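You operate a simulated robot arm through the tools that you are given. There is no shell and no other tool. Be economical: measure what you need, move in short steps, check, and stop when the job is done.

Carry out the task below with a simulated robot arm. There is one attempt and no reset: what you move stays moved.

TASK
Clear the cake stand and take it apart.
Fine: buns in the basket, knob off and on the table, plate on the green mat.

Only the result counts: the job must be done as asked and must still hold three seconds after the hand-in. Knocking over, shifting, dropping, spilling or breaking anything else fails it.

THE ROBOT
A 7-joint arm with a three-finger gripper, fixed in place. Base frame: the origin is at the foot of the arm, x ahead of it, y to its left, z up; the work surface is at about z = 0.76. Units: m, rad, N and s.
Its first joint turns from -2.897 to 2.897 rad. Payload 2.69 kg.
The TCP is the grasp point between the finger pads, 0.03 m short of the fingertips. In the tool frame z runs along the fingers and y along their closing line. Largest opening 0.128 m; the body of the gripper starts 0.117 m behind the TCP.
Orientation is that of the tool frame in the base frame, as a unit quaternion [x, y, z, w]. With the fingers straight down and closing along the base's y, the tool's x points along the base's -x, its y along +y and its z along -z.

THE INTERFACE
- The arm moves only by the tool step_arm. Its argument "deltas" is a list of rows, each a list of 3 entries, a list of its own where there are three numbers: the shift along the base's x, y, z in units of 300 mm (1.0 is 300 mm), then the turn, a rotation vector about the base's x, y, z in units of 120 degrees (1.0 is 120 degrees), then the closure, from 0 (fully open) to 1 (shut). In form: [[[dx, dy, dz], [wx, wy, wz], fingers], ...]. A call has 1 to 8 rows; each row is the pose to reach, as a shift and turn from the pose commanded when the call began. A call with a number of a shift or a turn outside -1 to 1 is refused whole. Rows are played at 5 a second. More than 0.05 m and 0.15 rad between two rows, or a gripper value outside its range, and nothing of the call is played. Where a pose cannot be reached the arm comes as near as it can. A force on the tool above 40 N (or 10 N above the force at the start of the call, whichever is more), or a blocked arm, ends the call early, and 0.2 s more pass. Each finger halts on what it meets, pressing with about 39 N; the grip force reading is that of the motor and also rises with nothing between the fingers. The clock runs only during rows and for 0.2 s after the last one: add rows that repeat a pose to give the fingers time. It gives the time, the measured TCP pose, the force on the tool (base axes), the opening and the grip force at its end, in the units of the frame above (readings bear some noise), with the torque about the TCP (base axes, N m) and any sound that the robot's microphone picked up.
- Cameras (640 x 400 px; columns grow to the right, rows downward): "scene" is fixed at [0.4008, 0.4996, 1.3728]; the picture's right is [-0.29, 0.96, 0.00], its down [0.92, 0.28, -0.27] and it looks along [-0.25, -0.08, -0.96] (base axes); focal length 214 px, centre (320, 200). "wrist" rides on the gripper at [0.058, 0.054, -0.131] in the tool frame; the picture's right is [-0.68, 0.74, 0.00], its down [-0.62, -0.57, -0.55] and it looks along [-0.40, -0.37, 0.84] (tool axes); focal length 234 px, centre (320, 200).
- camera(camera): a new picture of that camera. It takes no simulated time.
- move_column(by): slides the trunk up (or, below 0, down) by that many m; the arm rides with it, the base frame stays. It gives what a move gives, with no picture.
- measure_at(camera, pixels): there is no depth. For up to 12 entries [column, row, z] of the newest picture of that camera ("zoom" is the newest enlarged one), the place [x, y] in the base frame at which the ray of that pixel passes the height z, good to about 0.002 m. It takes no simulated time.
- enlarge(camera, box): a new picture of the part [left, top, right, bottom] of that camera's present view, enlarged. It takes no simulated time.
- job_done(): hands the job in; it is judged then, once.

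Go step by step. Measure first, check grasps and placings, and put right what went wrong. The budget is 80 turns and 34 pictures, counting those below and the enlarged ones. Unless the task says otherwise, let go and move clear before handing in, and close with one line.

The tools are called after "Request:" as a command line: name --argument value ..., lists and objects as JSON in quotes. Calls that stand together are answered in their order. step_arm: Moves the arm, as the interface text tells. Its arguments: {"type":"object","properties":{"deltas":{"type":"array"}},"required":["deltas"]} The other tools are called the same way: move_column (by) slides the trunk up or down; camera (camera) takes a picture; measure_at (camera, pixels) gives the place at which the rays of pixels pass given heights; enlarge (camera, box) takes an enlarged picture of a part of a camera's view; job_done () hands the job in.

At the start:

```text
time_s: 0.0
tool_pos: [0.2743, 0.4822, 1.1306]
tool_rot: [0.001, 1.0, 0.0, 0.001]
force: [0.5, 0.0, 1.1]
ft_torque: [0.01, -0.02, 0.02]
width: 0.1278
grip_force: 0.1
trunk travel left (down, up): [-0.15, 0.2]
```

scene: 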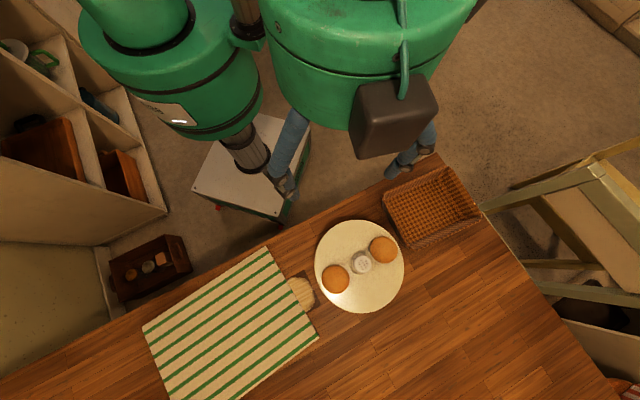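
wrist: 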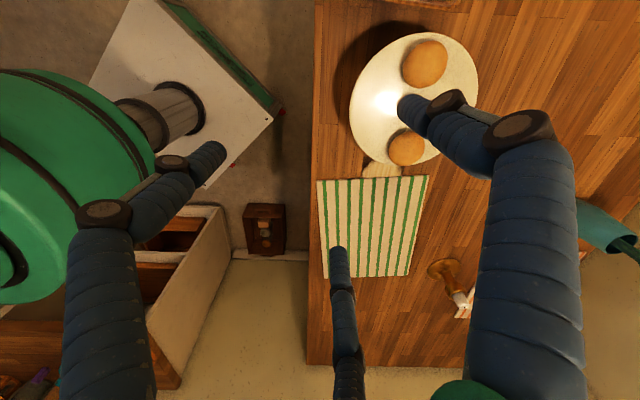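

The scene picture shows the stand plate at about (360,265), buns at (335,279) and (383,250), the knob at (362,262), and the basket at (432,207). The green mat may be the striped one at (235,325), so I'll enlarge both areas to check.

Request:
enlarge --camera "scene" --box '[270, 150, 510, 330]'

Request:
enlarge --camera "wrist" --box '[310, 0, 550, 150]'

Request:
measure_at --camera "scene" --pixels '[[335, 279, 0.9], [383, 250, 0.9], [362, 262, 0.9], [432, 207, 0.8], [335, 279, 0.85], [383, 250, 0.85], [362, 262, 0.85], [315, 265, 0.87], [405, 265, 0.87], [360, 220, 0.87], [360, 312, 0.87]]'

Request:
measure_at --camera "wrist" --pixels '[[424, 63, 0.9], [406, 148, 0.9], [424, 63, 0.85], [406, 148, 0.85]]'

```text
2.22 times, centred on (390, 240) of scene
```

zoom: 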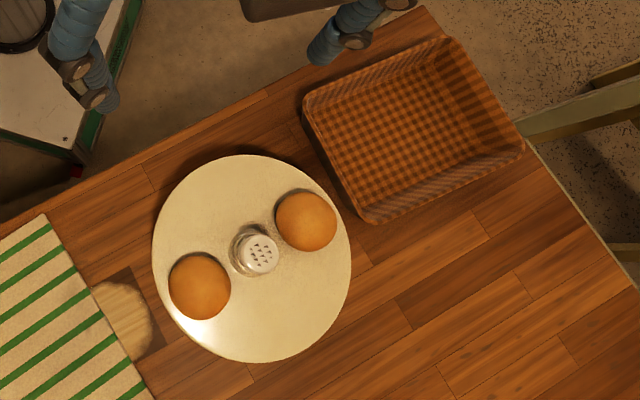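

```text
2.67 times, centred on (430, 75) of wrist
```

zoom: 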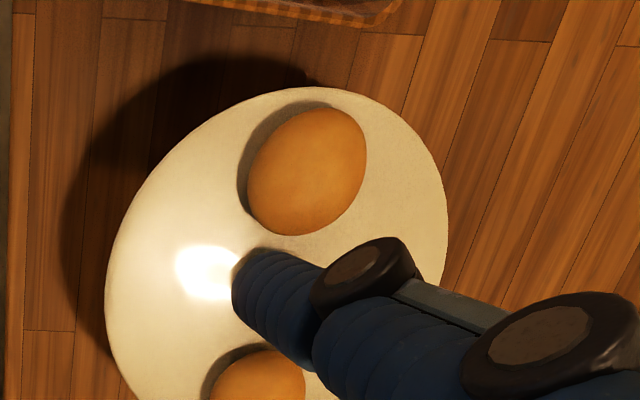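

```text
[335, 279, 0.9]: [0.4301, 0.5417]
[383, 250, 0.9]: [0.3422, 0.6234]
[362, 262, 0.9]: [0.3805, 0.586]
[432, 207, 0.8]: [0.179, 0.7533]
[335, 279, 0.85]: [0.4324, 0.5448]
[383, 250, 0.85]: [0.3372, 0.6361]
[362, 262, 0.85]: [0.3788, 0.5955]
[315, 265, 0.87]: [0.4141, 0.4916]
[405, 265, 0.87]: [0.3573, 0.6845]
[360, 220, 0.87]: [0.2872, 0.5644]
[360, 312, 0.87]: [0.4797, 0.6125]
```

```text
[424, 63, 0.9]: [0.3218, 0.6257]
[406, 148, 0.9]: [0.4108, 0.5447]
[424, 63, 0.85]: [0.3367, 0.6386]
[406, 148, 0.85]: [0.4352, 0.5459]
```

The buns triangulate to about (0.435,0.545) and (0.337,0.637) at z≈0.85. I want to see the real shape of the hand, and the mat area with the objects near it.

Request:
enlarge --camera "scene" --box '[200, 0, 520, 200]'

Request:
enlarge --camera "wrist" --box '[300, 150, 640, 363]'

```text
2.00 times, centred on (360, 100) of scene
```

zoom: 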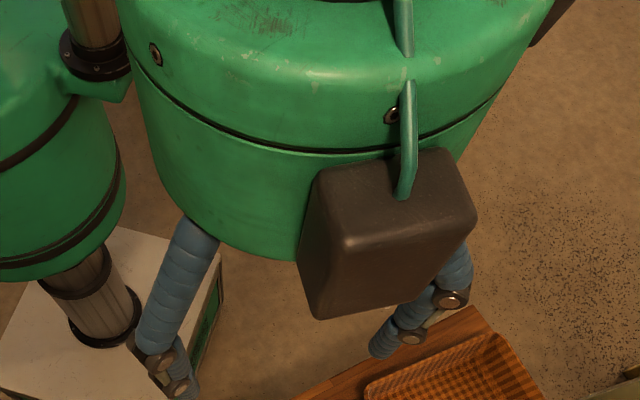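

```text
1.88 times, centred on (470, 256) of wrist
```

zoom: 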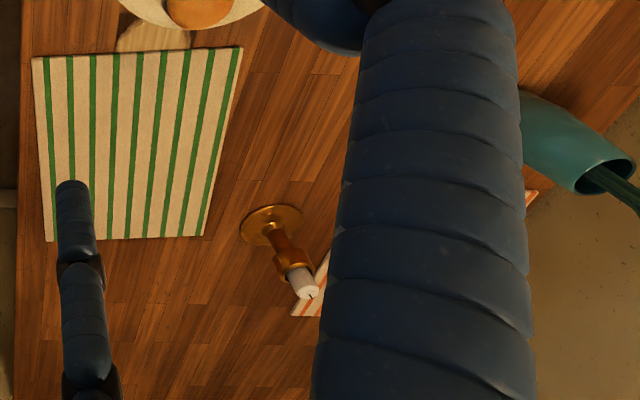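

The hand visual is bulky, and a candle and a vase stand farther out on the table. I'll move above the bun at (0.337,0.637) with the closing line turned -43°, perpendicular to the line between the buns, and look again from there.

Request:
step_arm --deltas '[[[0.03, 0.0738, -0.04], [0, 0, -0.051], 0], [[0.06, 0.1476, -0.08], [0, 0, -0.102], 0], [[0.09, 0.2214, -0.12], [0, 0, -0.153], 0], [[0.12, 0.2952, -0.16], [0, 0, -0.204], 0], [[0.15, 0.369, -0.2], [0, 0, -0.255], 0], [[0.18, 0.4428, -0.24], [0, 0, -0.306], 0], [[0.209, 0.516, -0.28], [0, 0, -0.358], 0], [[0.209, 0.516, -0.28], [0, 0, -0.358], 0]]'

Request:
camera --camera "wrist"

Request:
camera --camera "scene"

```text
time_s: 1.8
tool_pos: [0.3367, 0.6375, 1.0462]
tool_rot: [0.367, 0.93, 0.0, 0.0]
force: [0.5, 0.6, -0.9]
ft_torque: [-0.05, 0.03, 0.0]
width: 0.1278
grip_force: 0.0
trunk travel left (down, up): [-0.15, 0.2]
```

```text
27 pictures are left
```

wrist: 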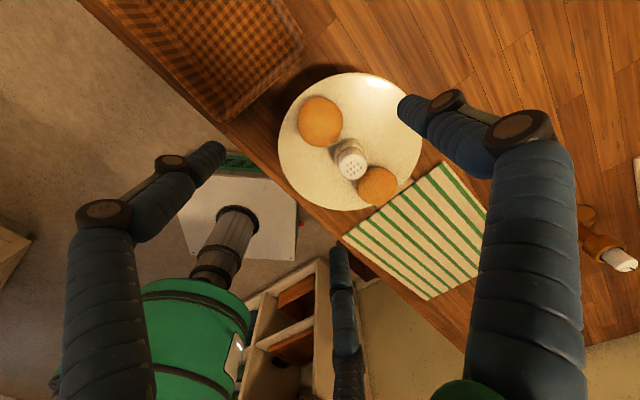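

```text
26 pictures are left
```

scene: 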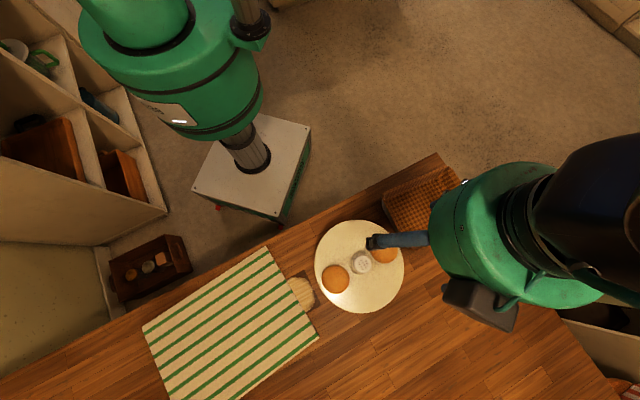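

The bun sits at (320,121) in the wrist picture, which is on the tool axis as expected. I'll measure the knob, plate rim and basket from both views.

Request:
enlarge --camera "wrist" --box '[130, 0, 450, 220]'

Request:
measure_at --camera "wrist" --pixels '[[355, 168, 0.86], [355, 168, 0.88], [355, 168, 0.9], [278, 145, 0.84], [423, 145, 0.84], [350, 73, 0.84], [345, 210, 0.84], [320, 121, 0.85], [378, 185, 0.85], [303, 33, 0.8], [228, 122, 0.8]]'

Request:
measure_at --camera "scene" --pixels '[[364, 262, 0.86], [364, 262, 0.88], [364, 262, 0.9], [315, 265, 0.84], [405, 265, 0.84], [360, 220, 0.84], [360, 312, 0.84], [267, 246, 0.765], [318, 338, 0.765], [143, 326, 0.765]]'

```text
1.82 times, centred on (290, 110) of wrist
```

zoom: 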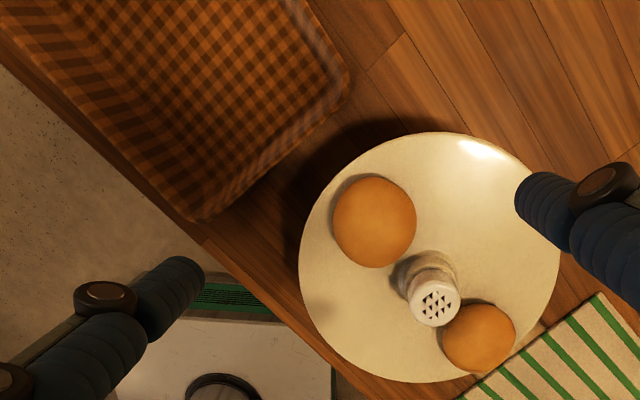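

```text
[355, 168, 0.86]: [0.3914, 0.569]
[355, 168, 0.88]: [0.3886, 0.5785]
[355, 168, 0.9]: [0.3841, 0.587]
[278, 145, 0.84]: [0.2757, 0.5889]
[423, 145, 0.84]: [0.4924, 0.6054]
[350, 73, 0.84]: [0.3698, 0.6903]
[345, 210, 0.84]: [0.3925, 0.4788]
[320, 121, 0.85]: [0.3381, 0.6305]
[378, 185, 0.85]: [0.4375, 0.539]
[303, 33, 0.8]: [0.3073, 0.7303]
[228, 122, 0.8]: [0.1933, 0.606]
```

```text
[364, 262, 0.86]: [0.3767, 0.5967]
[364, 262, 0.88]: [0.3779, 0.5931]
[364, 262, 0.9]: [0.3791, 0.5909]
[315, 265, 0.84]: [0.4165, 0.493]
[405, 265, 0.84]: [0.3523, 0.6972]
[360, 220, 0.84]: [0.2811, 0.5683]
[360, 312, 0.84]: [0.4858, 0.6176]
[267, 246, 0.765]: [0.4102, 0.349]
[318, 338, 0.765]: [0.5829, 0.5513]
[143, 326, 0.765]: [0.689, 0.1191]
```

The knob top sits at about z 0.90 at (0.38,0.59), and the plate centre is near (0.384,0.588). The bun refines to (0.339,0.631), so I'll descend to TCP z≈0.885 with the tips clear of the plate.

Request:
step_arm --deltas '[[[0.004, -0.01, -0.13], [0, 0, 0], 0], [[0.008, -0.02, -0.26], [0, 0, 0], 0], [[0.008, -0.02, -0.4], [0, 0, 0], 0], [[0.008, -0.02, -0.48], [0, 0, 0], 0], [[0.008, -0.02, -0.535], [0, 0, 0], 0], [[0.008, -0.02, -0.535], [0, 0, 0], 0]]'

Request:
camera --camera "wrist"

Request:
enlarge --camera "scene" --box '[270, 170, 510, 320]'

```text
time_s: 3.2
tool_pos: [0.3394, 0.6314, 0.8857]
tool_rot: [0.366, 0.931, -0.001, 0.0]
force: [-0.2, 0.0, -0.2]
ft_torque: [0.02, 0.02, 0.01]
width: 0.128
grip_force: 0.1
trunk travel left (down, up): [-0.15, 0.2]
```

```text
24 pictures are left
```

wrist: 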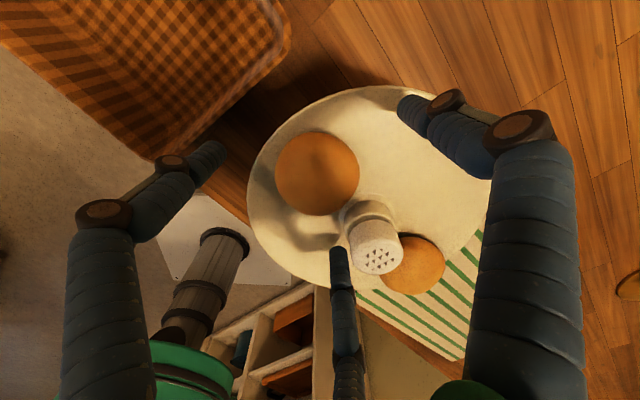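

```text
2.67 times, centred on (390, 245) of scene
```

zoom: 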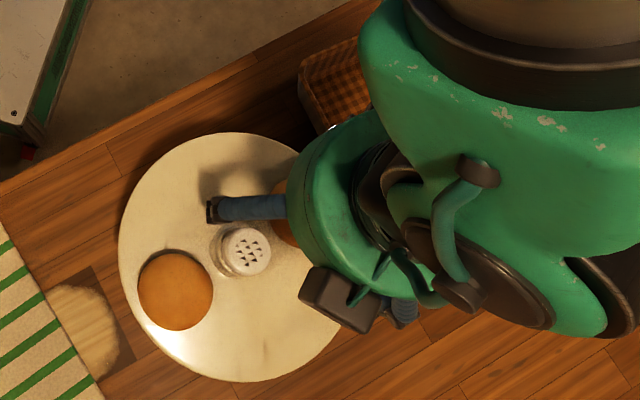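

No contact yet, and the bun at (317,172) is on the TCP axis with its centre at about z 0.86 and a diameter of about 0.062. I'll drop 6 mm and close moderately.

Request:
step_arm --deltas '[[[0, 0, -0.02], [0, 0, 0], 0], [[0, 0, -0.02], [0, 0, 0], 0.3], [[0, 0, -0.02], [0, 0, 0], 0.5], [[0, 0, -0.02], [0, 0, 0], 0.6], [[0, 0, -0.02], [0, 0, 0], 0.6], [[0, 0, -0.02], [0, 0, 0], 0.6]]'

```text
time_s: 4.6
tool_pos: [0.3384, 0.6312, 0.8836]
tool_rot: [0.367, 0.93, 0.003, 0.0]
force: [5.7, -6.5, 39.1]
ft_torque: [-1.21, -0.53, -0.04]
width: 0.059
grip_force: 38.9
trunk travel left (down, up): [-0.15, 0.2]
```

The opening stopped at 0.059 with grip 38.9, so the bun is held, but Fz is 39 N and the tips are pressing the plate at about z 0.853. I'll lift gently straight up.

Request:
step_arm --deltas '[[[0, 0, 0.02], [0, 0, 0], 0.6], [[0, 0, 0.04], [0, 0, 0], 0.6], [[0, 0, 0.1], [0, 0, 0], 0.6], [[0, 0, 0.2], [0, 0, 0], 0.6], [[0, 0, 0.32], [0, 0, 0], 0.6], [[0, 0, 0.44], [0, 0, 0], 0.6]]'

Request:
camera --camera "wrist"

```text
time_s: 6.0
tool_pos: [0.3378, 0.6329, 1.0123]
tool_rot: [0.367, 0.93, 0.0, 0.0]
force: [0.3, 0.2, -1.0]
ft_torque: [0.0, 0.01, 0.01]
width: 0.0586
grip_force: 39.5
trunk travel left (down, up): [-0.15, 0.2]
```

```text
22 pictures are left
```

wrist: 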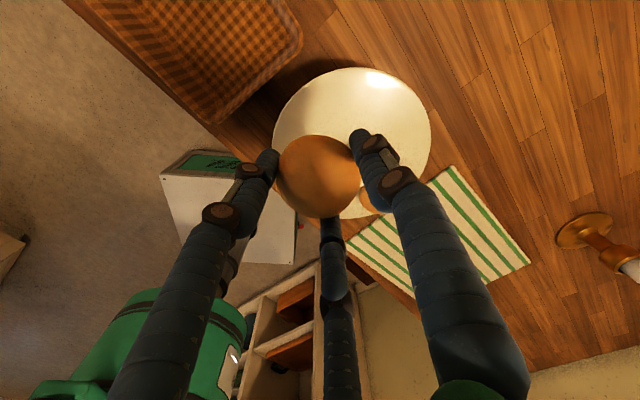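

The bun is held in the air and the plate is unmoved. I'll measure the basket rim and floor from both views before carrying.

Request:
measure_at --camera "scene" --pixels '[[410, 250, 0.8], [410, 250, 0.83], [410, 250, 0.86], [382, 197, 0.8], [382, 197, 0.83], [481, 217, 0.83], [446, 167, 0.83], [433, 208, 0.77]]'

Request:
measure_at --camera "wrist" --pixels '[[302, 38, 0.8], [302, 38, 0.83], [302, 38, 0.86], [217, 123, 0.8], [217, 123, 0.83]]'

```text
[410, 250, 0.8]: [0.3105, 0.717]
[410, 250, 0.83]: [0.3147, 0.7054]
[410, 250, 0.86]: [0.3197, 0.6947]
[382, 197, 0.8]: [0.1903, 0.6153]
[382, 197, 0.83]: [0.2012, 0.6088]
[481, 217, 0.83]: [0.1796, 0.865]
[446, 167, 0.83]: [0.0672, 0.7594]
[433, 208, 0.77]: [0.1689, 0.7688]
```

```text
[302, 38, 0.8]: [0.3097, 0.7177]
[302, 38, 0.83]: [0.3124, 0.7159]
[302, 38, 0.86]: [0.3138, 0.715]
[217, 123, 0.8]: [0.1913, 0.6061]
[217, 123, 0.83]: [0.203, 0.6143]
```

The basket rim is at about z 0.81, its centre at about (0.185,0.742), and its long axis runs at about 131°. I'll carry bun 1 to the far half at (0.155,0.776) and lower partway.

Request:
step_arm --deltas '[[[-0.1, 0.08, 0], [0, 0, 0], 0.6], [[-0.2, 0.16, 0], [0, 0, 0], 0.6], [[-0.32, 0.25, 0], [0, 0, 0], 0.6], [[-0.44, 0.34, 0], [0, 0, 0], 0.6], [[-0.54, 0.42, 0], [0, 0, 0], 0.6], [[-0.61, 0.477, 0], [0, 0, 0], 0.6], [[-0.61, 0.477, -0.15], [0, 0, 0], 0.6], [[-0.61, 0.477, -0.3], [0, 0, 0], 0.6]]'

Request:
camera --camera "wrist"

```text
time_s: 7.8
tool_pos: [0.1584, 0.775, 0.9229]
tool_rot: [0.367, 0.93, -0.001, 0.0]
force: [0.8, 0.1, 0.1]
ft_torque: [-0.02, 0.04, -0.03]
width: 0.0586
grip_force: 38.3
trunk travel left (down, up): [-0.15, 0.2]
```

```text
21 pictures are left
```

wrist: 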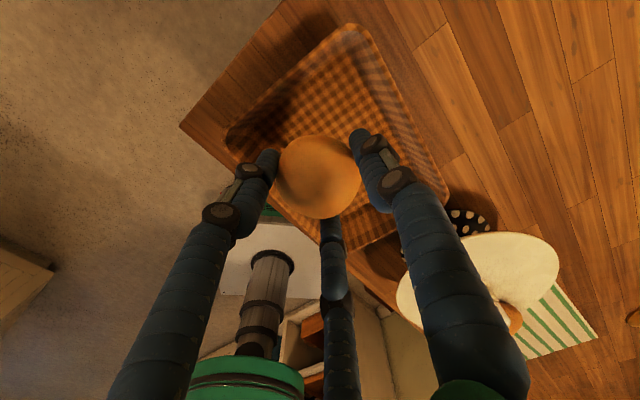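

The basket is around the bun, with rim corners at (352,27), (230,135) and (447,195). I'll verify where those are relative to the bun before lowering.

Request:
measure_at --camera "wrist" --pixels '[[352, 27, 0.81], [230, 135, 0.81], [447, 195, 0.81], [345, 55, 0.77], [262, 130, 0.77], [400, 190, 0.77]]'

Request:
enlarge --camera "wrist" --box '[380, 180, 620, 330]'

```text
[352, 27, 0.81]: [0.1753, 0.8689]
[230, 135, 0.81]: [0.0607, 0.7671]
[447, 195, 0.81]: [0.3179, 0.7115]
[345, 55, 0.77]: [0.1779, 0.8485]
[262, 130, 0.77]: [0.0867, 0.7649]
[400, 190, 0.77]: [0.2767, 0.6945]
```

```text
2.67 times, centred on (500, 255) of wrist
```

zoom: 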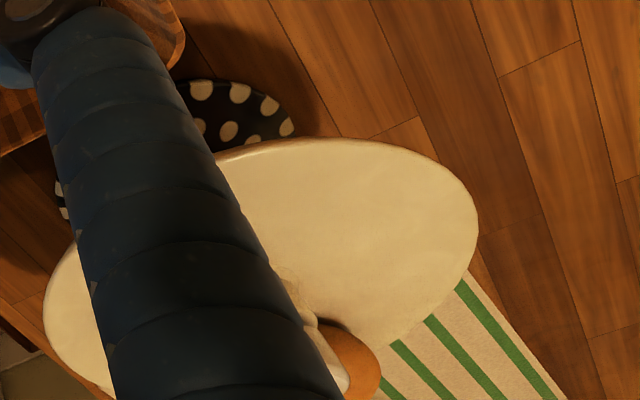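

The polka-dot disc is the stand's foot. The bun is well inside the basket, so I'll lower it to the floor, open a little and rise.

Request:
step_arm --deltas '[[[-0.005, 0, -0.12], [0, 0, 0], 0.6], [[-0.005, 0, -0.24], [0, 0, 0], 0.6], [[-0.005, 0, -0.34], [0, 0, 0], 0.6], [[-0.005, 0, -0.4], [0, 0, 0], 0.6], [[-0.005, 0, -0.4], [0, 0, 0], 0.6]]'

```text
time_s: 9.0
tool_pos: [0.154, 0.7741, 0.8021]
tool_rot: [0.367, 0.93, 0.0, 0.0]
force: [0.5, -0.4, -1.1]
ft_torque: [0.02, 0.0, 0.0]
width: 0.059
grip_force: 38.4
trunk travel left (down, up): [-0.15, 0.2]
```

No contact yet at z 0.802, so I'll creep down until it touches.

Request:
step_arm --deltas '[[[0, 0, -0.012], [0, 0, 0], 0.6], [[0, 0, -0.024], [0, 0, 0], 0.6], [[0, 0, -0.036], [0, 0, 0], 0.6]]'

```text
time_s: 9.8
tool_pos: [0.1546, 0.7739, 0.7944]
tool_rot: [0.367, 0.93, 0.001, 0.0]
force: [0.5, -8.6, 21.7]
ft_torque: [-0.72, 0.06, -0.04]
width: 0.0587
grip_force: 39.4
trunk travel left (down, up): [-0.15, 0.2]
```

Contact at z≈0.794. I'll ease up a few mm, open slightly and lift out.

Request:
step_arm --deltas '[[[0, 0, 0.025], [0, 0, 0], 0.6], [[0, 0, 0.025], [0, 0, 0], 0.4], [[0, 0, 0.025], [0, 0, 0], 0.35], [[0, 0, 0.025], [0, 0, 0], 0.35], [[0, 0, 0.12], [0, 0, 0], 0.35], [[0, 0, 0.28], [0, 0, 0], 0.35], [[0, 0, 0.44], [0, 0, 0], 0.35], [[0, 0, 0.6], [0, 0, 0], 0.35]]'

Request:
camera --camera "wrist"

```text
time_s: 11.6
tool_pos: [0.1554, 0.7725, 0.9725]
tool_rot: [0.366, 0.931, -0.001, 0.0]
force: [0.2, 0.3, -0.8]
ft_torque: [0.05, 0.01, 0.01]
width: 0.0836
grip_force: 0.1
trunk travel left (down, up): [-0.15, 0.2]
```

```text
19 pictures are left
```

wrist: 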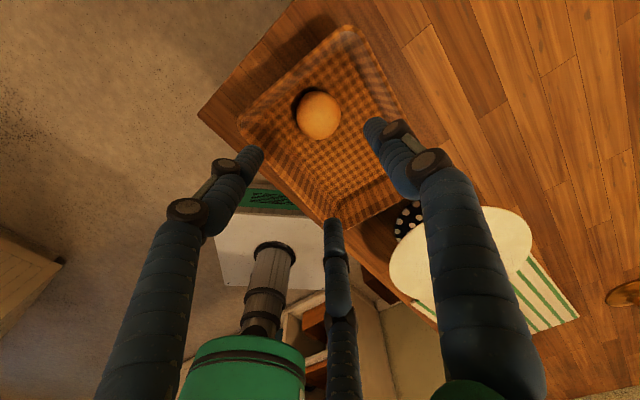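

Bun 1 is in the basket at (318,114). Now over to bun 2 at about (0.433,0.542), staying high.

Request:
step_arm --deltas '[[[0.116, -0.096, 0.03], [0, 0, 0], 0.2], [[0.232, -0.192, 0.06], [0, 0, 0], 0], [[0.348, -0.288, 0.09], [0, 0, 0], 0], [[0.464, -0.384, 0.09], [0, 0, 0], 0], [[0.58, -0.48, 0.09], [0, 0, 0], 0], [[0.696, -0.576, 0.09], [0, 0, 0], 0], [[0.811, -0.672, 0.09], [0, 0, 0], 0], [[0.927, -0.768, 0.09], [0, 0, 0], 0]]'

Request:
camera --camera "wrist"

```text
time_s: 13.4
tool_pos: [0.4333, 0.5447, 0.9995]
tool_rot: [0.366, 0.931, 0.0, 0.0]
force: [-0.7, 0.4, 0.2]
ft_torque: [-0.02, -0.06, -0.01]
width: 0.128
grip_force: 0.0
trunk travel left (down, up): [-0.15, 0.2]
```

```text
18 pictures are left
```

wrist: 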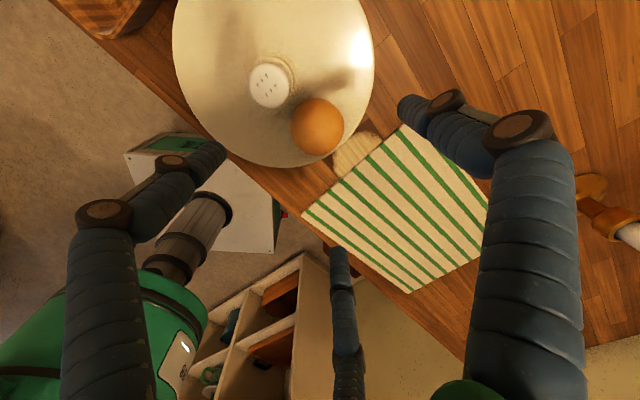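

Request:
measure_at --camera "wrist" --pixels '[[318, 127, 0.87], [267, 85, 0.9], [267, 85, 0.91], [303, 216, 0.765], [428, 125, 0.765], [489, 200, 0.765], [411, 293, 0.765]]'

```text
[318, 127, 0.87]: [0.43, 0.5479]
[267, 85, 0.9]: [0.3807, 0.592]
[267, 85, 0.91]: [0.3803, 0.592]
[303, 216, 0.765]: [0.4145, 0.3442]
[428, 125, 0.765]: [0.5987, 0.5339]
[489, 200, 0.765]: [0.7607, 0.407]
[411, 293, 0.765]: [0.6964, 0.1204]
```

The bun is at (0.430,0.547). I'll descend to z 0.887 (plate contact came at 0.883) and grip.

Request:
step_arm --deltas '[[[-0.01, 0.007, -0.12], [0, 0, 0], 0], [[-0.01, 0.007, -0.24], [0, 0, 0], 0], [[-0.01, 0.007, -0.34], [0, 0, 0], 0], [[-0.01, 0.007, -0.372], [0, 0, 0], 0], [[-0.01, 0.007, -0.372], [0, 0, 0], 0.3], [[-0.01, 0.007, -0.372], [0, 0, 0], 0.6], [[-0.01, 0.007, -0.372], [0, 0, 0], 0.6], [[-0.01, 0.007, -0.372], [0, 0, 0], 0.6]]'

```text
time_s: 15.2
tool_pos: [0.4289, 0.546, 0.8868]
tool_rot: [0.366, 0.931, 0.0, 0.0]
force: [-0.3, 0.0, -0.6]
ft_torque: [0.04, -0.02, 0.02]
width: 0.059
grip_force: 38.8
trunk travel left (down, up): [-0.15, 0.2]
```

Clean grip with no plate force. I'll lift and carry it over the basket's near half.

Request:
step_arm --deltas '[[[0, 0, 0.15], [0, 0, 0], 0.6], [[0, 0, 0.3], [0, 0, 0], 0.6], [[0, 0, 0.4], [0, 0, 0], 0.6], [[-0.13, 0.1, 0.4], [0, 0, 0], 0.6], [[-0.26, 0.2, 0.4], [0, 0, 0], 0.6], [[-0.39, 0.3, 0.4], [0, 0, 0], 0.6], [[-0.52, 0.4, 0.4], [0, 0, 0], 0.6], [[-0.64, 0.5, 0.4], [0, 0, 0], 0.6]]'

Request:
step_arm --deltas '[[[-0.07, 0.045, -0.1], [0, 0, 0], 0.6], [[-0.07, 0.045, -0.25], [0, 0, 0], 0.6], [[-0.07, 0.045, -0.3], [0, 0, 0], 0.6]]'

Request:
camera --camera "wrist"

```text
time_s: 17.0
tool_pos: [0.2368, 0.696, 1.007]
tool_rot: [0.366, 0.931, 0.0, 0.0]
force: [0.0, 0.1, -0.2]
ft_torque: [0.03, 0.04, -0.01]
width: 0.0591
grip_force: 39.0
trunk travel left (down, up): [-0.15, 0.2]
```

```text
time_s: 17.8
tool_pos: [0.2171, 0.71, 0.9155]
tool_rot: [0.366, 0.931, 0.001, 0.0]
force: [-0.8, 0.0, -0.4]
ft_torque: [-0.06, 0.0, 0.0]
width: 0.0589
grip_force: 39.0
trunk travel left (down, up): [-0.15, 0.2]
```

```text
17 pictures are left
```

wrist: 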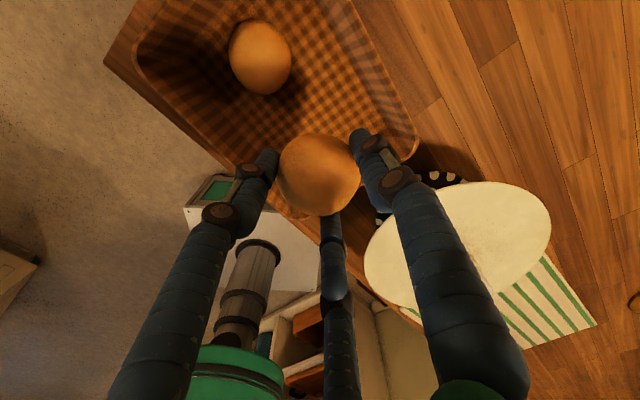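

Bun 1 sits at (260,57), and there's room for bun 2. I'll shift 5 mm inward and lower to just above the floor.

Request:
step_arm --deltas '[[[-0.013, 0.015, -0.12], [0, 0, 0], 0.6], [[-0.013, 0.015, -0.24], [0, 0, 0], 0.6], [[-0.013, 0.015, -0.34], [0, 0, 0], 0.6], [[-0.013, 0.015, -0.375], [0, 0, 0], 0.6], [[-0.013, 0.015, -0.385], [0, 0, 0], 0.6]]'

```text
time_s: 19.0
tool_pos: [0.2138, 0.7145, 0.8018]
tool_rot: [0.366, 0.93, 0.0, 0.0]
force: [0.0, -0.1, -0.8]
ft_torque: [0.01, 0.0, 0.02]
width: 0.0588
grip_force: 38.7
trunk travel left (down, up): [-0.15, 0.2]
```

Just above the floor. I'll lower 3 mm more, release and rise.

Request:
step_arm --deltas '[[[0, 0, -0.01], [0, 0, 0], 0.6], [[0, 0, -0.01], [0, 0, 0], 0.4], [[0, 0, -0.01], [0, 0, 0], 0.35], [[0, 0, -0.01], [0, 0, 0], 0.35], [[0, 0, 0.12], [0, 0, 0], 0.35], [[0, 0, 0.28], [0, 0, 0], 0.35], [[0, 0, 0.44], [0, 0, 0], 0.35], [[0, 0, 0.6], [0, 0, 0], 0.35]]'

Request:
camera --camera "wrist"

```text
time_s: 20.8
tool_pos: [0.2135, 0.7138, 0.9796]
tool_rot: [0.366, 0.93, -0.001, -0.001]
force: [-1.3, -0.3, -0.4]
ft_torque: [0.01, -0.02, -0.02]
width: 0.0832
grip_force: 0.0
trunk travel left (down, up): [-0.15, 0.2]
```

```text
16 pictures are left
```

wrist: 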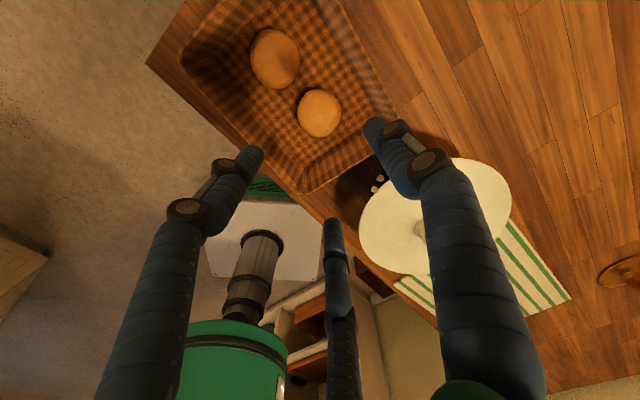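

Both buns are in the basket. Now over the knob at (0.3805,0.592) for a close look.

Request:
step_arm --deltas '[[[0.11, -0.08, 0.07], [0, 0, 0], 0.2], [[0.22, -0.16, 0.07], [0, 0, 0], 0.1], [[0.33, -0.24, 0.07], [0, 0, 0], 0], [[0.44, -0.32, 0.07], [0, 0, 0], 0], [[0.557, -0.406, 0.07], [0, 0, 0], 0], [[0.557, -0.406, 0.07], [0, 0, 0], 0]]'

Request:
enlarge --camera "wrist" --box '[220, 30, 460, 180]'

```text
time_s: 22.2
tool_pos: [0.3802, 0.5911, 1.002]
tool_rot: [0.367, 0.93, 0.001, 0.0]
force: [0.4, 0.0, 0.4]
ft_torque: [0.06, 0.0, 0.01]
width: 0.1282
grip_force: 0.0
trunk travel left (down, up): [-0.15, 0.2]
```

```text
2.67 times, centred on (340, 105) of wrist
```

zoom: 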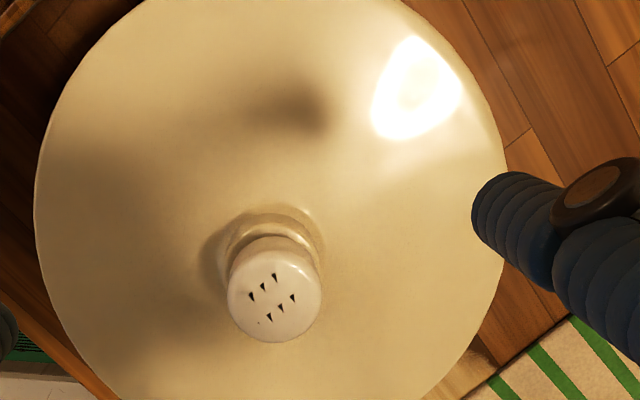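

The cap is about 0.032 wide with its top near z 0.90, centred on the tool axis (zoom (275,290)). I'll descend to z 0.900 and grip it.

Request:
step_arm --deltas '[[[0.003, 0.002, -0.12], [0, 0, 0], 0.3], [[0.003, 0.002, -0.24], [0, 0, 0], 0.4], [[0.003, 0.002, -0.34], [0, 0, 0], 0.4], [[0.003, 0.002, -0.34], [0, 0, 0], 0.6], [[0.003, 0.002, -0.34], [0, 0, 0], 0.8], [[0.003, 0.002, -0.34], [0, 0, 0], 0.8], [[0.003, 0.002, -0.34], [0, 0, 0], 0.8]]'

```text
time_s: 23.8
tool_pos: [0.3807, 0.5915, 0.9004]
tool_rot: [0.366, 0.931, 0.0, 0.001]
force: [3.6, -5.9, 3.1]
ft_torque: [-0.14, -0.21, 0.01]
width: 0.0413
grip_force: 39.3
trunk travel left (down, up): [-0.15, 0.2]
```

The knob is gripped at 0.041 opening. I'll try turning counter-clockwise (+z) about 40° and read the torque.

Request:
step_arm --deltas '[[[0, 0, 0], [0, 0, 0.065], 0.8], [[0, 0, 0], [0, 0, 0.13], 0.8], [[0, 0, 0], [0, 0, 0.195], 0.8], [[0, 0, 0], [0, 0, 0.26], 0.8], [[0, 0, 0], [0, 0, 0.325], 0.8]]'

```text
time_s: 25.0
tool_pos: [0.382, 0.5924, 0.8998]
tool_rot: [0.034, 0.999, 0.0, 0.0]
force: [2.2, -6.5, 0.5]
ft_torque: [-0.26, -0.02, 0.0]
width: 0.0411
grip_force: 38.8
trunk travel left (down, up): [-0.15, 0.2]
```

It turned freely with almost no torque. I'll try a very small lift of 4 mm to see whether it is loose or still held.

Request:
step_arm --deltas '[[[0, 0, 0.005], [0, 0, 0], 0.8], [[0, 0, 0.01], [0, 0, 0], 0.8], [[0, 0, 0.014], [0, 0, 0], 0.8]]'

Request:
enlarge --camera "wrist" --box '[200, 50, 520, 250]'

```text
time_s: 25.8
tool_pos: [0.38, 0.5919, 0.9034]
tool_rot: [0.035, 0.999, -0.001, 0.0]
force: [0.1, 1.3, -20.1]
ft_torque: [0.06, 0.03, 0.03]
width: 0.0409
grip_force: 39.6
trunk travel left (down, up): [-0.15, 0.2]
```

```text
2.00 times, centred on (360, 150) of wrist
```

zoom: 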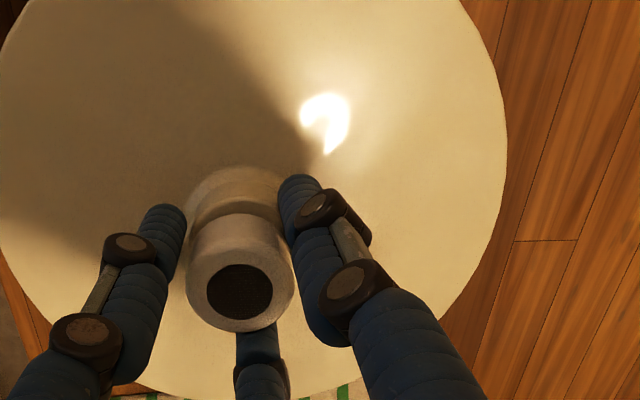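

Fz went to -20 N at 4 mm lift, so it's still held, probably by a thread. I'll go back to neutral and continue turning, watching Fz for any rise.

Request:
step_arm --deltas '[[[0, 0, -0.01], [0, 0, 0.06], 0.8], [[0, 0, -0.01], [0, 0, 0.13], 0.8], [[0, 0, -0.01], [0, 0, 0.195], 0.8], [[0, 0, -0.01], [0, 0, 0.26], 0.8], [[0, 0, -0.01], [0, 0, 0.325], 0.8], [[0, 0, -0.01], [0, 0, 0.39], 0.8], [[0, 0, -0.01], [0, 0, 0.455], 0.8], [[0, 0, -0.01], [0, 0, 0.52], 0.8]]'

Request:
enlarge --camera "scene" --box '[270, 170, 510, 320]'

```text
time_s: 27.6
tool_pos: [0.3815, 0.5931, 0.9016]
tool_rot: [-0.49, 0.872, -0.001, 0.0]
force: [-0.5, -0.5, -4.8]
ft_torque: [0.02, -0.01, -0.02]
width: 0.04
grip_force: 39.2
trunk travel left (down, up): [-0.15, 0.2]
```

```text
2.67 times, centred on (390, 245) of scene
```

zoom: 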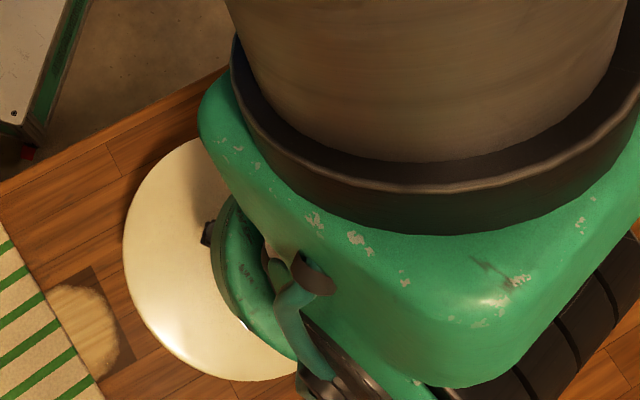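

About 100° so far with the torque still near zero, so the knob is turning. I'll keep turning.

Request:
step_arm --deltas '[[[0, 0, 0], [0, 0, 0.065], 0.8], [[0, 0, 0], [0, 0, 0.13], 0.8], [[0, 0, 0], [0, 0, 0.195], 0.8], [[0, 0, 0], [0, 0, 0.26], 0.8], [[0, 0, 0], [0, 0, 0.325], 0.8], [[0, 0, 0], [0, 0, 0.39], 0.8], [[0, 0, 0], [0, 0, 0.455], 0.8], [[0, 0, 0], [0, 0, 0.52], 0.8]]'

```text
time_s: 29.4
tool_pos: [0.382, 0.593, 0.9007]
tool_rot: [0.871, -0.492, 0.0, 0.0]
force: [1.9, -1.3, -4.4]
ft_torque: [-0.09, -0.02, -0.07]
width: 0.0402
grip_force: 39.2
trunk travel left (down, up): [-0.15, 0.2]
```

About 160° in total. I'll test with another small lift.

Request:
step_arm --deltas '[[[0, 0, 0.005], [0, 0, 0], 0.8], [[0, 0, 0.01], [0, 0, 0], 0.8], [[0, 0, 0.014], [0, 0, 0], 0.8]]'

Request:
enlarge --camera "wrist" --box '[200, 50, 520, 250]'

```text
time_s: 30.2
tool_pos: [0.3818, 0.5925, 0.9048]
tool_rot: [0.869, -0.494, 0.0, 0.001]
force: [0.0, 0.6, -19.6]
ft_torque: [0.02, 0.03, -0.01]
width: 0.0402
grip_force: 39.1
trunk travel left (down, up): [-0.15, 0.2]
```

```text
2.00 times, centred on (360, 150) of wrist
```

zoom: 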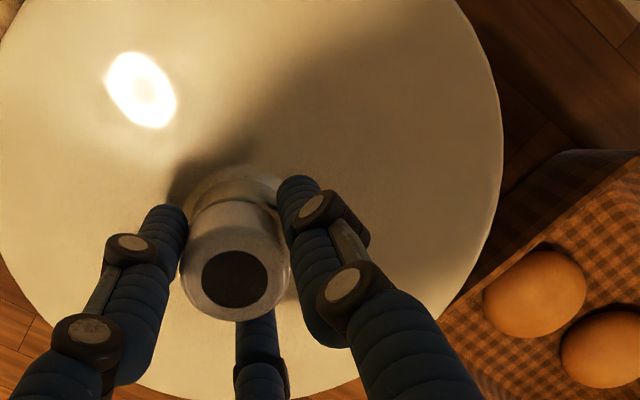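

The lift again gives about -20 N, so it's still attached. I'll return to the neutral height and keep unscrewing, checking how far the wrist turns.

Request:
step_arm --deltas '[[[0, 0, -0.018], [0, 0, 0], 0.8], [[0, 0, -0.018], [0, 0, 0.065], 0.8], [[0, 0, -0.018], [0, 0, 0.13], 0.8], [[0, 0, -0.018], [0, 0, 0.195], 0.8], [[0, 0, -0.018], [0, 0, 0.26], 0.8], [[0, 0, -0.018], [0, 0, 0.325], 0.8], [[0, 0, -0.018], [0, 0, 0.39], 0.8]]'

```text
time_s: 31.8
tool_pos: [0.3809, 0.5932, 0.8999]
tool_rot: [0.994, -0.106, -0.001, 0.0]
force: [-0.1, 0.1, -3.2]
ft_torque: [-0.04, -0.09, -0.01]
width: 0.0399
grip_force: 38.9
trunk travel left (down, up): [-0.15, 0.2]
```

About 211° turned in total. I'll let go, rise and rotate back, then look at whether the knob rose.

Request:
step_arm --deltas '[[[0, 0, 0], [0, 0, 0], 0.6], [[0, 0, 0], [0, 0, 0], 0.4], [[0, 0, 0.1], [0, 0, 0], 0.4], [[0, 0, 0.22], [0, 0, 0], 0.4], [[0, 0, 0.34], [0, 0, 0], 0.3]]'

Request:
step_arm --deltas '[[[0, 0, 0], [0, 0, -0.068], 0.3], [[0, 0, 0], [0, 0, -0.136], 0.3], [[0, 0, 0], [0, 0, -0.204], 0.3], [[0, 0, 0], [0, 0, -0.272], 0.3], [[0, 0, 0], [0, 0, -0.34], 0.3], [[0, 0, 0], [0, 0, -0.408], 0.3], [[0, 0, 0], [0, 0, -0.476], 0.3], [[0, 0, 0], [0, 0, -0.544], 0.3]]'

Request:
step_arm --deltas '[[[0, 0, 0], [0, 0, -0.068], 0.3], [[0, 0, 0], [0, 0, -0.136], 0.3], [[0, 0, 0], [0, 0, -0.204], 0.3], [[0, 0, 0], [0, 0, -0.272], 0.3], [[0, 0, 0], [0, 0, -0.34], 0.3], [[0, 0, 0], [0, 0, -0.408], 0.3], [[0, 0, 0], [0, 0, -0.476], 0.3], [[0, 0, 0], [0, 0, -0.544], 0.3]]'

Request:
step_arm --deltas '[[[0, 0, 0], [0, 0, -0.068], 0], [[0, 0, 0], [0, 0, -0.136], 0], [[0, 0, 0], [0, 0, -0.204], 0], [[0, 0, 0], [0, 0, -0.272], 0], [[0, 0, 0], [0, 0, -0.34], 0], [[0, 0, 0], [0, 0, -0.408], 0], [[0, 0, 0], [0, 0, -0.476], 0], [[0, 0, 0], [0, 0, -0.544], 0]]'

Request:
enlarge --camera "wrist" --box '[220, 30, 460, 180]'

```text
time_s: 33.0
tool_pos: [0.3801, 0.5927, 1.0027]
tool_rot: [0.994, -0.108, 0.0, 0.001]
force: [0.2, 0.5, -0.3]
ft_torque: [0.02, 0.0, 0.02]
width: 0.0894
grip_force: 0.1
trunk travel left (down, up): [-0.15, 0.2]
```

```text
time_s: 34.8
tool_pos: [0.3818, 0.5918, 1.0022]
tool_rot: [0.778, -0.628, -0.001, 0.0]
force: [-0.1, -0.5, 0.1]
ft_torque: [-0.01, -0.02, -0.01]
width: 0.0896
grip_force: 0.1
trunk travel left (down, up): [-0.15, 0.2]
```

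```text
time_s: 36.6
tool_pos: [0.3815, 0.5944, 1.0024]
tool_rot: [-0.317, 0.948, 0.0, 0.0]
force: [0.5, -0.4, -0.5]
ft_torque: [0.0, -0.01, -0.03]
width: 0.0897
grip_force: 0.1
trunk travel left (down, up): [-0.15, 0.2]
```

```text
time_s: 38.4
tool_pos: [0.38, 0.5929, 1.0036]
tool_rot: [0.245, 0.97, 0.0, 0.001]
force: [1.0, -0.2, 0.3]
ft_torque: [-0.01, -0.01, -0.02]
width: 0.1279
grip_force: 0.0
trunk travel left (down, up): [-0.15, 0.2]
```

```text
2.67 times, centred on (340, 105) of wrist
```

zoom: 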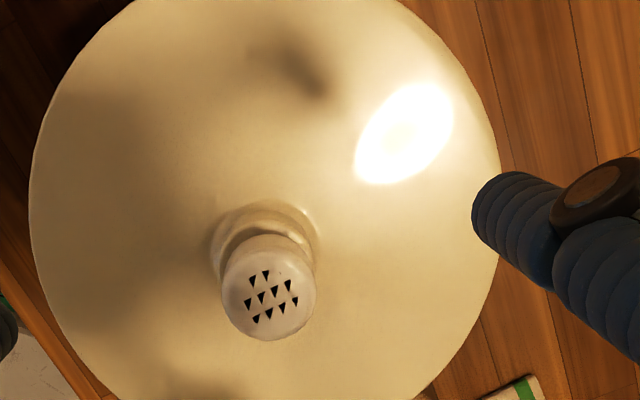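

The knob looks about the same height as before (zoom (268,290)). I'll check it from the scene camera too, comparing its top pattern with the first picture.

Request:
enlarge --camera "scene" --box '[310, 210, 410, 315]'

```text
3.81 times, centred on (360, 262) of scene
```

zoom: 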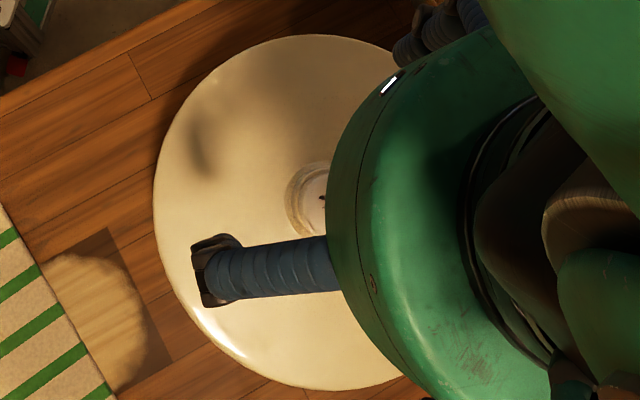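

The plate hasn't shifted, but the knob is hidden from this camera. I'll do a second unscrewing cycle: grip, turn about 196° counter-clockwise, then a small lift test.

Request:
step_arm --deltas '[[[0.002, -0.002, -0.12], [0, 0, 0], 0.3], [[0.002, -0.002, -0.24], [0, 0, 0], 0.4], [[0.002, -0.002, -0.34], [0, 0, 0], 0.4], [[0.002, -0.002, -0.34], [0, 0, 0], 0.6], [[0.002, -0.002, -0.34], [0, 0, 0], 0.8], [[0.002, -0.002, -0.34], [0, 0, 0], 0.8], [[0.002, -0.002, -0.34], [0, 0, 0], 0.8]]'

Request:
step_arm --deltas '[[[0, 0, 0], [0, 0, 0.068], 0.8], [[0, 0, 0], [0, 0, 0.136], 0.8], [[0, 0, 0], [0, 0, 0.204], 0.8], [[0, 0, 0], [0, 0, 0.272], 0.8], [[0, 0, 0], [0, 0, 0.34], 0.8], [[0, 0, 0], [0, 0, 0.408], 0.8], [[0, 0, 0], [0, 0, 0.476], 0.8], [[0, 0, 0], [0, 0, 0.544], 0.8]]'

Request:
step_arm --deltas '[[[0, 0, 0], [0, 0, 0.068], 0.8], [[0, 0, 0], [0, 0, 0.136], 0.8], [[0, 0, 0], [0, 0, 0.204], 0.8], [[0, 0, 0], [0, 0, 0.272], 0.8], [[0, 0, 0], [0, 0, 0.34], 0.8], [[0, 0, 0], [0, 0, 0.408], 0.8], [[0, 0, 0], [0, 0, 0.476], 0.8], [[0, 0, 0], [0, 0, 0.544], 0.8]]'

Request:
step_arm --deltas '[[[0, 0, 0], [0, 0, 0.068], 0.8], [[0, 0, 0], [0, 0, 0.136], 0.8], [[0, 0, 0], [0, 0, 0.204], 0.8], [[0, 0, 0], [0, 0, 0.272], 0.8], [[0, 0, 0], [0, 0, 0.34], 0.8], [[0, 0, 0], [0, 0, 0.408], 0.8], [[0, 0, 0], [0, 0, 0.476], 0.8], [[0, 0, 0], [0, 0, 0.544], 0.8]]'

Request:
step_arm --deltas '[[[0, 0, 0.005], [0, 0, 0], 0.8], [[0, 0, 0.01], [0, 0, 0], 0.8], [[0, 0, 0.014], [0, 0, 0], 0.8]]'

```text
time_s: 40.0
tool_pos: [0.3798, 0.5935, 0.901]
tool_rot: [0.244, 0.97, 0.0, 0.0]
force: [0.8, 0.8, 3.6]
ft_torque: [0.18, -0.09, 0.01]
width: 0.039
grip_force: 38.8
trunk travel left (down, up): [-0.15, 0.2]
```

```text
time_s: 41.8
tool_pos: [0.382, 0.5929, 0.8997]
tool_rot: [-0.319, 0.948, 0.0, 0.001]
force: [0.8, 1.1, 8.5]
ft_torque: [0.09, 0.03, -0.11]
width: 0.0388
grip_force: 39.4
trunk travel left (down, up): [-0.15, 0.2]
```

```text
time_s: 43.6
tool_pos: [0.3812, 0.5916, 0.9011]
tool_rot: [0.78, -0.626, 0.0, 0.0]
force: [-1.1, 0.3, 6.9]
ft_torque: [0.04, 0.09, -0.11]
width: 0.0389
grip_force: 39.4
trunk travel left (down, up): [-0.15, 0.2]
```

```text
time_s: 45.4
tool_pos: [0.3808, 0.5915, 0.9018]
tool_rot: [0.994, -0.106, 0.0, 0.0]
force: [0.3, 0.8, 3.0]
ft_torque: [0.05, 0.1, -0.07]
width: 0.0389
grip_force: 39.1
trunk travel left (down, up): [-0.15, 0.2]
```

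```text
time_s: 46.2
tool_pos: [0.382, 0.5931, 0.9031]
tool_rot: [0.994, -0.108, -0.001, 0.0]
force: [2.8, 0.0, -13.0]
ft_torque: [0.1, -0.11, -0.02]
width: 0.0388
grip_force: 38.8
trunk travel left (down, up): [-0.15, 0.2]
```

The opening is shrinking (0.041→0.039), the lift force is smaller (13 N), and Fz rose while turning, all consistent with a thread backing out. I'll run another cycle.

Request:
step_arm --deltas '[[[0, 0, -0.01], [0, 0, 0], 0.8], [[0, 0, -0.01], [0, 0, 0], 0.5], [[0, 0, -0.01], [0, 0, 0], 0.4], [[0, 0, -0.01], [0, 0, -0.068], 0.4], [[0, 0, -0.01], [0, 0, -0.136], 0.4], [[0, 0, -0.01], [0, 0, -0.204], 0.4], [[0, 0, -0.01], [0, 0, -0.272], 0.4], [[0, 0, -0.01], [0, 0, -0.34], 0.4]]'

Request:
step_arm --deltas '[[[0, 0, 0], [0, 0, -0.068], 0.4], [[0, 0, 0], [0, 0, -0.136], 0.4], [[0, 0, 0], [0, 0, -0.204], 0.4], [[0, 0, 0], [0, 0, -0.272], 0.4], [[0, 0, 0], [0, 0, -0.34], 0.4], [[0, 0, 0], [0, 0, -0.408], 0.4], [[0, 0, 0], [0, 0, -0.476], 0.4], [[0, 0, 0], [0, 0, -0.544], 0.4]]'

Request:
step_arm --deltas '[[[0, 0, 0], [0, 0, -0.068], 0.4], [[0, 0, 0], [0, 0, -0.136], 0.4], [[0, 0, 0], [0, 0, -0.204], 0.4], [[0, 0, 0], [0, 0, -0.272], 0.4], [[0, 0, 0], [0, 0, -0.34], 0.4], [[0, 0, 0], [0, 0, -0.408], 0.4], [[0, 0, 0], [0, 0, -0.476], 0.4], [[0, 0, 0], [0, 0, -0.544], 0.4]]'

Request:
step_arm --deltas '[[[0, 0, 0], [0, 0, -0.068], 0.4], [[0, 0, 0], [0, 0, -0.136], 0.4], [[0, 0, 0], [0, 0, -0.204], 0.4], [[0, 0, 0], [0, 0, -0.204], 0.6], [[0, 0, 0], [0, 0, -0.204], 0.8], [[0, 0, 0], [0, 0, -0.204], 0.8], [[0, 0, 0], [0, 0, -0.204], 0.8]]'

Request:
step_arm --deltas '[[[0, 0, 0], [0, 0, 0.068], 0.8], [[0, 0, 0], [0, 0, 0.136], 0.8], [[0, 0, 0], [0, 0, 0.204], 0.8], [[0, 0, 0], [0, 0, 0.272], 0.8], [[0, 0, 0], [0, 0, 0.34], 0.8], [[0, 0, 0], [0, 0, 0.408], 0.8], [[0, 0, 0], [0, 0, 0.476], 0.8], [[0, 0, 0], [0, 0, 0.544], 0.8]]'

Request:
step_arm --deltas '[[[0, 0, 0], [0, 0, 0.068], 0.8], [[0, 0, 0], [0, 0, 0.136], 0.8], [[0, 0, 0], [0, 0, 0.204], 0.8], [[0, 0, 0], [0, 0, 0.272], 0.8], [[0, 0, 0], [0, 0, 0.34], 0.8], [[0, 0, 0], [0, 0, 0.408], 0.8], [[0, 0, 0], [0, 0, 0.476], 0.8], [[0, 0, 0], [0, 0, 0.544], 0.8]]'

Request:
step_arm --deltas '[[[0, 0, 0], [0, 0, 0.068], 0.8], [[0, 0, 0], [0, 0, 0.136], 0.8], [[0, 0, 0], [0, 0, 0.204], 0.8], [[0, 0, 0], [0, 0, 0.272], 0.8], [[0, 0, 0], [0, 0, 0.34], 0.8], [[0, 0, 0], [0, 0, 0.408], 0.8], [[0, 0, 0], [0, 0, 0.476], 0.8], [[0, 0, 0], [0, 0, 0.544], 0.8]]'

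Request:
step_arm --deltas '[[[0, 0, 0.005], [0, 0, 0], 0.8], [[0, 0, 0.01], [0, 0, 0], 0.8], [[0, 0, 0.014], [0, 0, 0], 0.8]]'

```text
time_s: 48.0
tool_pos: [0.3802, 0.5925, 0.9009]
tool_rot: [0.894, -0.448, 0.0, 0.0]
force: [-0.1, 0.0, 0.0]
ft_torque: [0.04, -0.01, -0.01]
width: 0.0768
grip_force: 0.1
trunk travel left (down, up): [-0.15, 0.2]
```

```text
time_s: 49.8
tool_pos: [0.381, 0.5927, 0.9034]
tool_rot: [-0.51, 0.86, 0.0, 0.0]
force: [0.6, -0.2, -0.3]
ft_torque: [-0.04, 0.0, -0.03]
width: 0.0767
grip_force: 0.1
trunk travel left (down, up): [-0.15, 0.2]
```

```text
time_s: 51.6
tool_pos: [0.3818, 0.5922, 0.9029]
tool_rot: [0.034, 0.999, 0.0, 0.0]
force: [-0.2, 0.6, 0.2]
ft_torque: [0.02, 0.0, -0.01]
width: 0.0768
grip_force: 0.0
trunk travel left (down, up): [-0.15, 0.2]
```

```text
time_s: 53.2
tool_pos: [0.3814, 0.593, 0.9019]
tool_rot: [0.243, 0.97, 0.0, 0.0]
force: [-0.5, 1.7, 0.6]
ft_torque: [-0.03, 0.07, -0.02]
width: 0.0402
grip_force: 39.3
trunk travel left (down, up): [-0.15, 0.2]
```

```text
time_s: 55.0
tool_pos: [0.382, 0.5931, 0.9013]
tool_rot: [-0.319, 0.948, 0.0, 0.0]
force: [-0.9, 0.9, 2.1]
ft_torque: [0.01, 0.09, -0.03]
width: 0.0403
grip_force: 39.1
trunk travel left (down, up): [-0.15, 0.2]
```

```text
time_s: 56.8
tool_pos: [0.3808, 0.5934, 0.9026]
tool_rot: [0.78, -0.626, 0.0, 0.0]
force: [1.8, 1.0, 8.8]
ft_torque: [0.15, 0.0, -0.14]
width: 0.0405
grip_force: 39.2
trunk travel left (down, up): [-0.15, 0.2]
```

```text
time_s: 58.6
tool_pos: [0.3822, 0.5924, 0.902]
tool_rot: [0.994, -0.107, 0.0, 0.0]
force: [2.3, 0.5, 6.2]
ft_torque: [0.07, -0.03, -0.07]
width: 0.0403
grip_force: 39.1
trunk travel left (down, up): [-0.15, 0.2]
```

```text
time_s: 59.4
tool_pos: [0.3814, 0.5919, 0.905]
tool_rot: [0.994, -0.108, 0.0, 0.001]
force: [-2.0, 1.0, -10.1]
ft_torque: [0.08, 0.02, -0.01]
width: 0.0404
grip_force: 38.9
trunk travel left (down, up): [-0.15, 0.2]
```

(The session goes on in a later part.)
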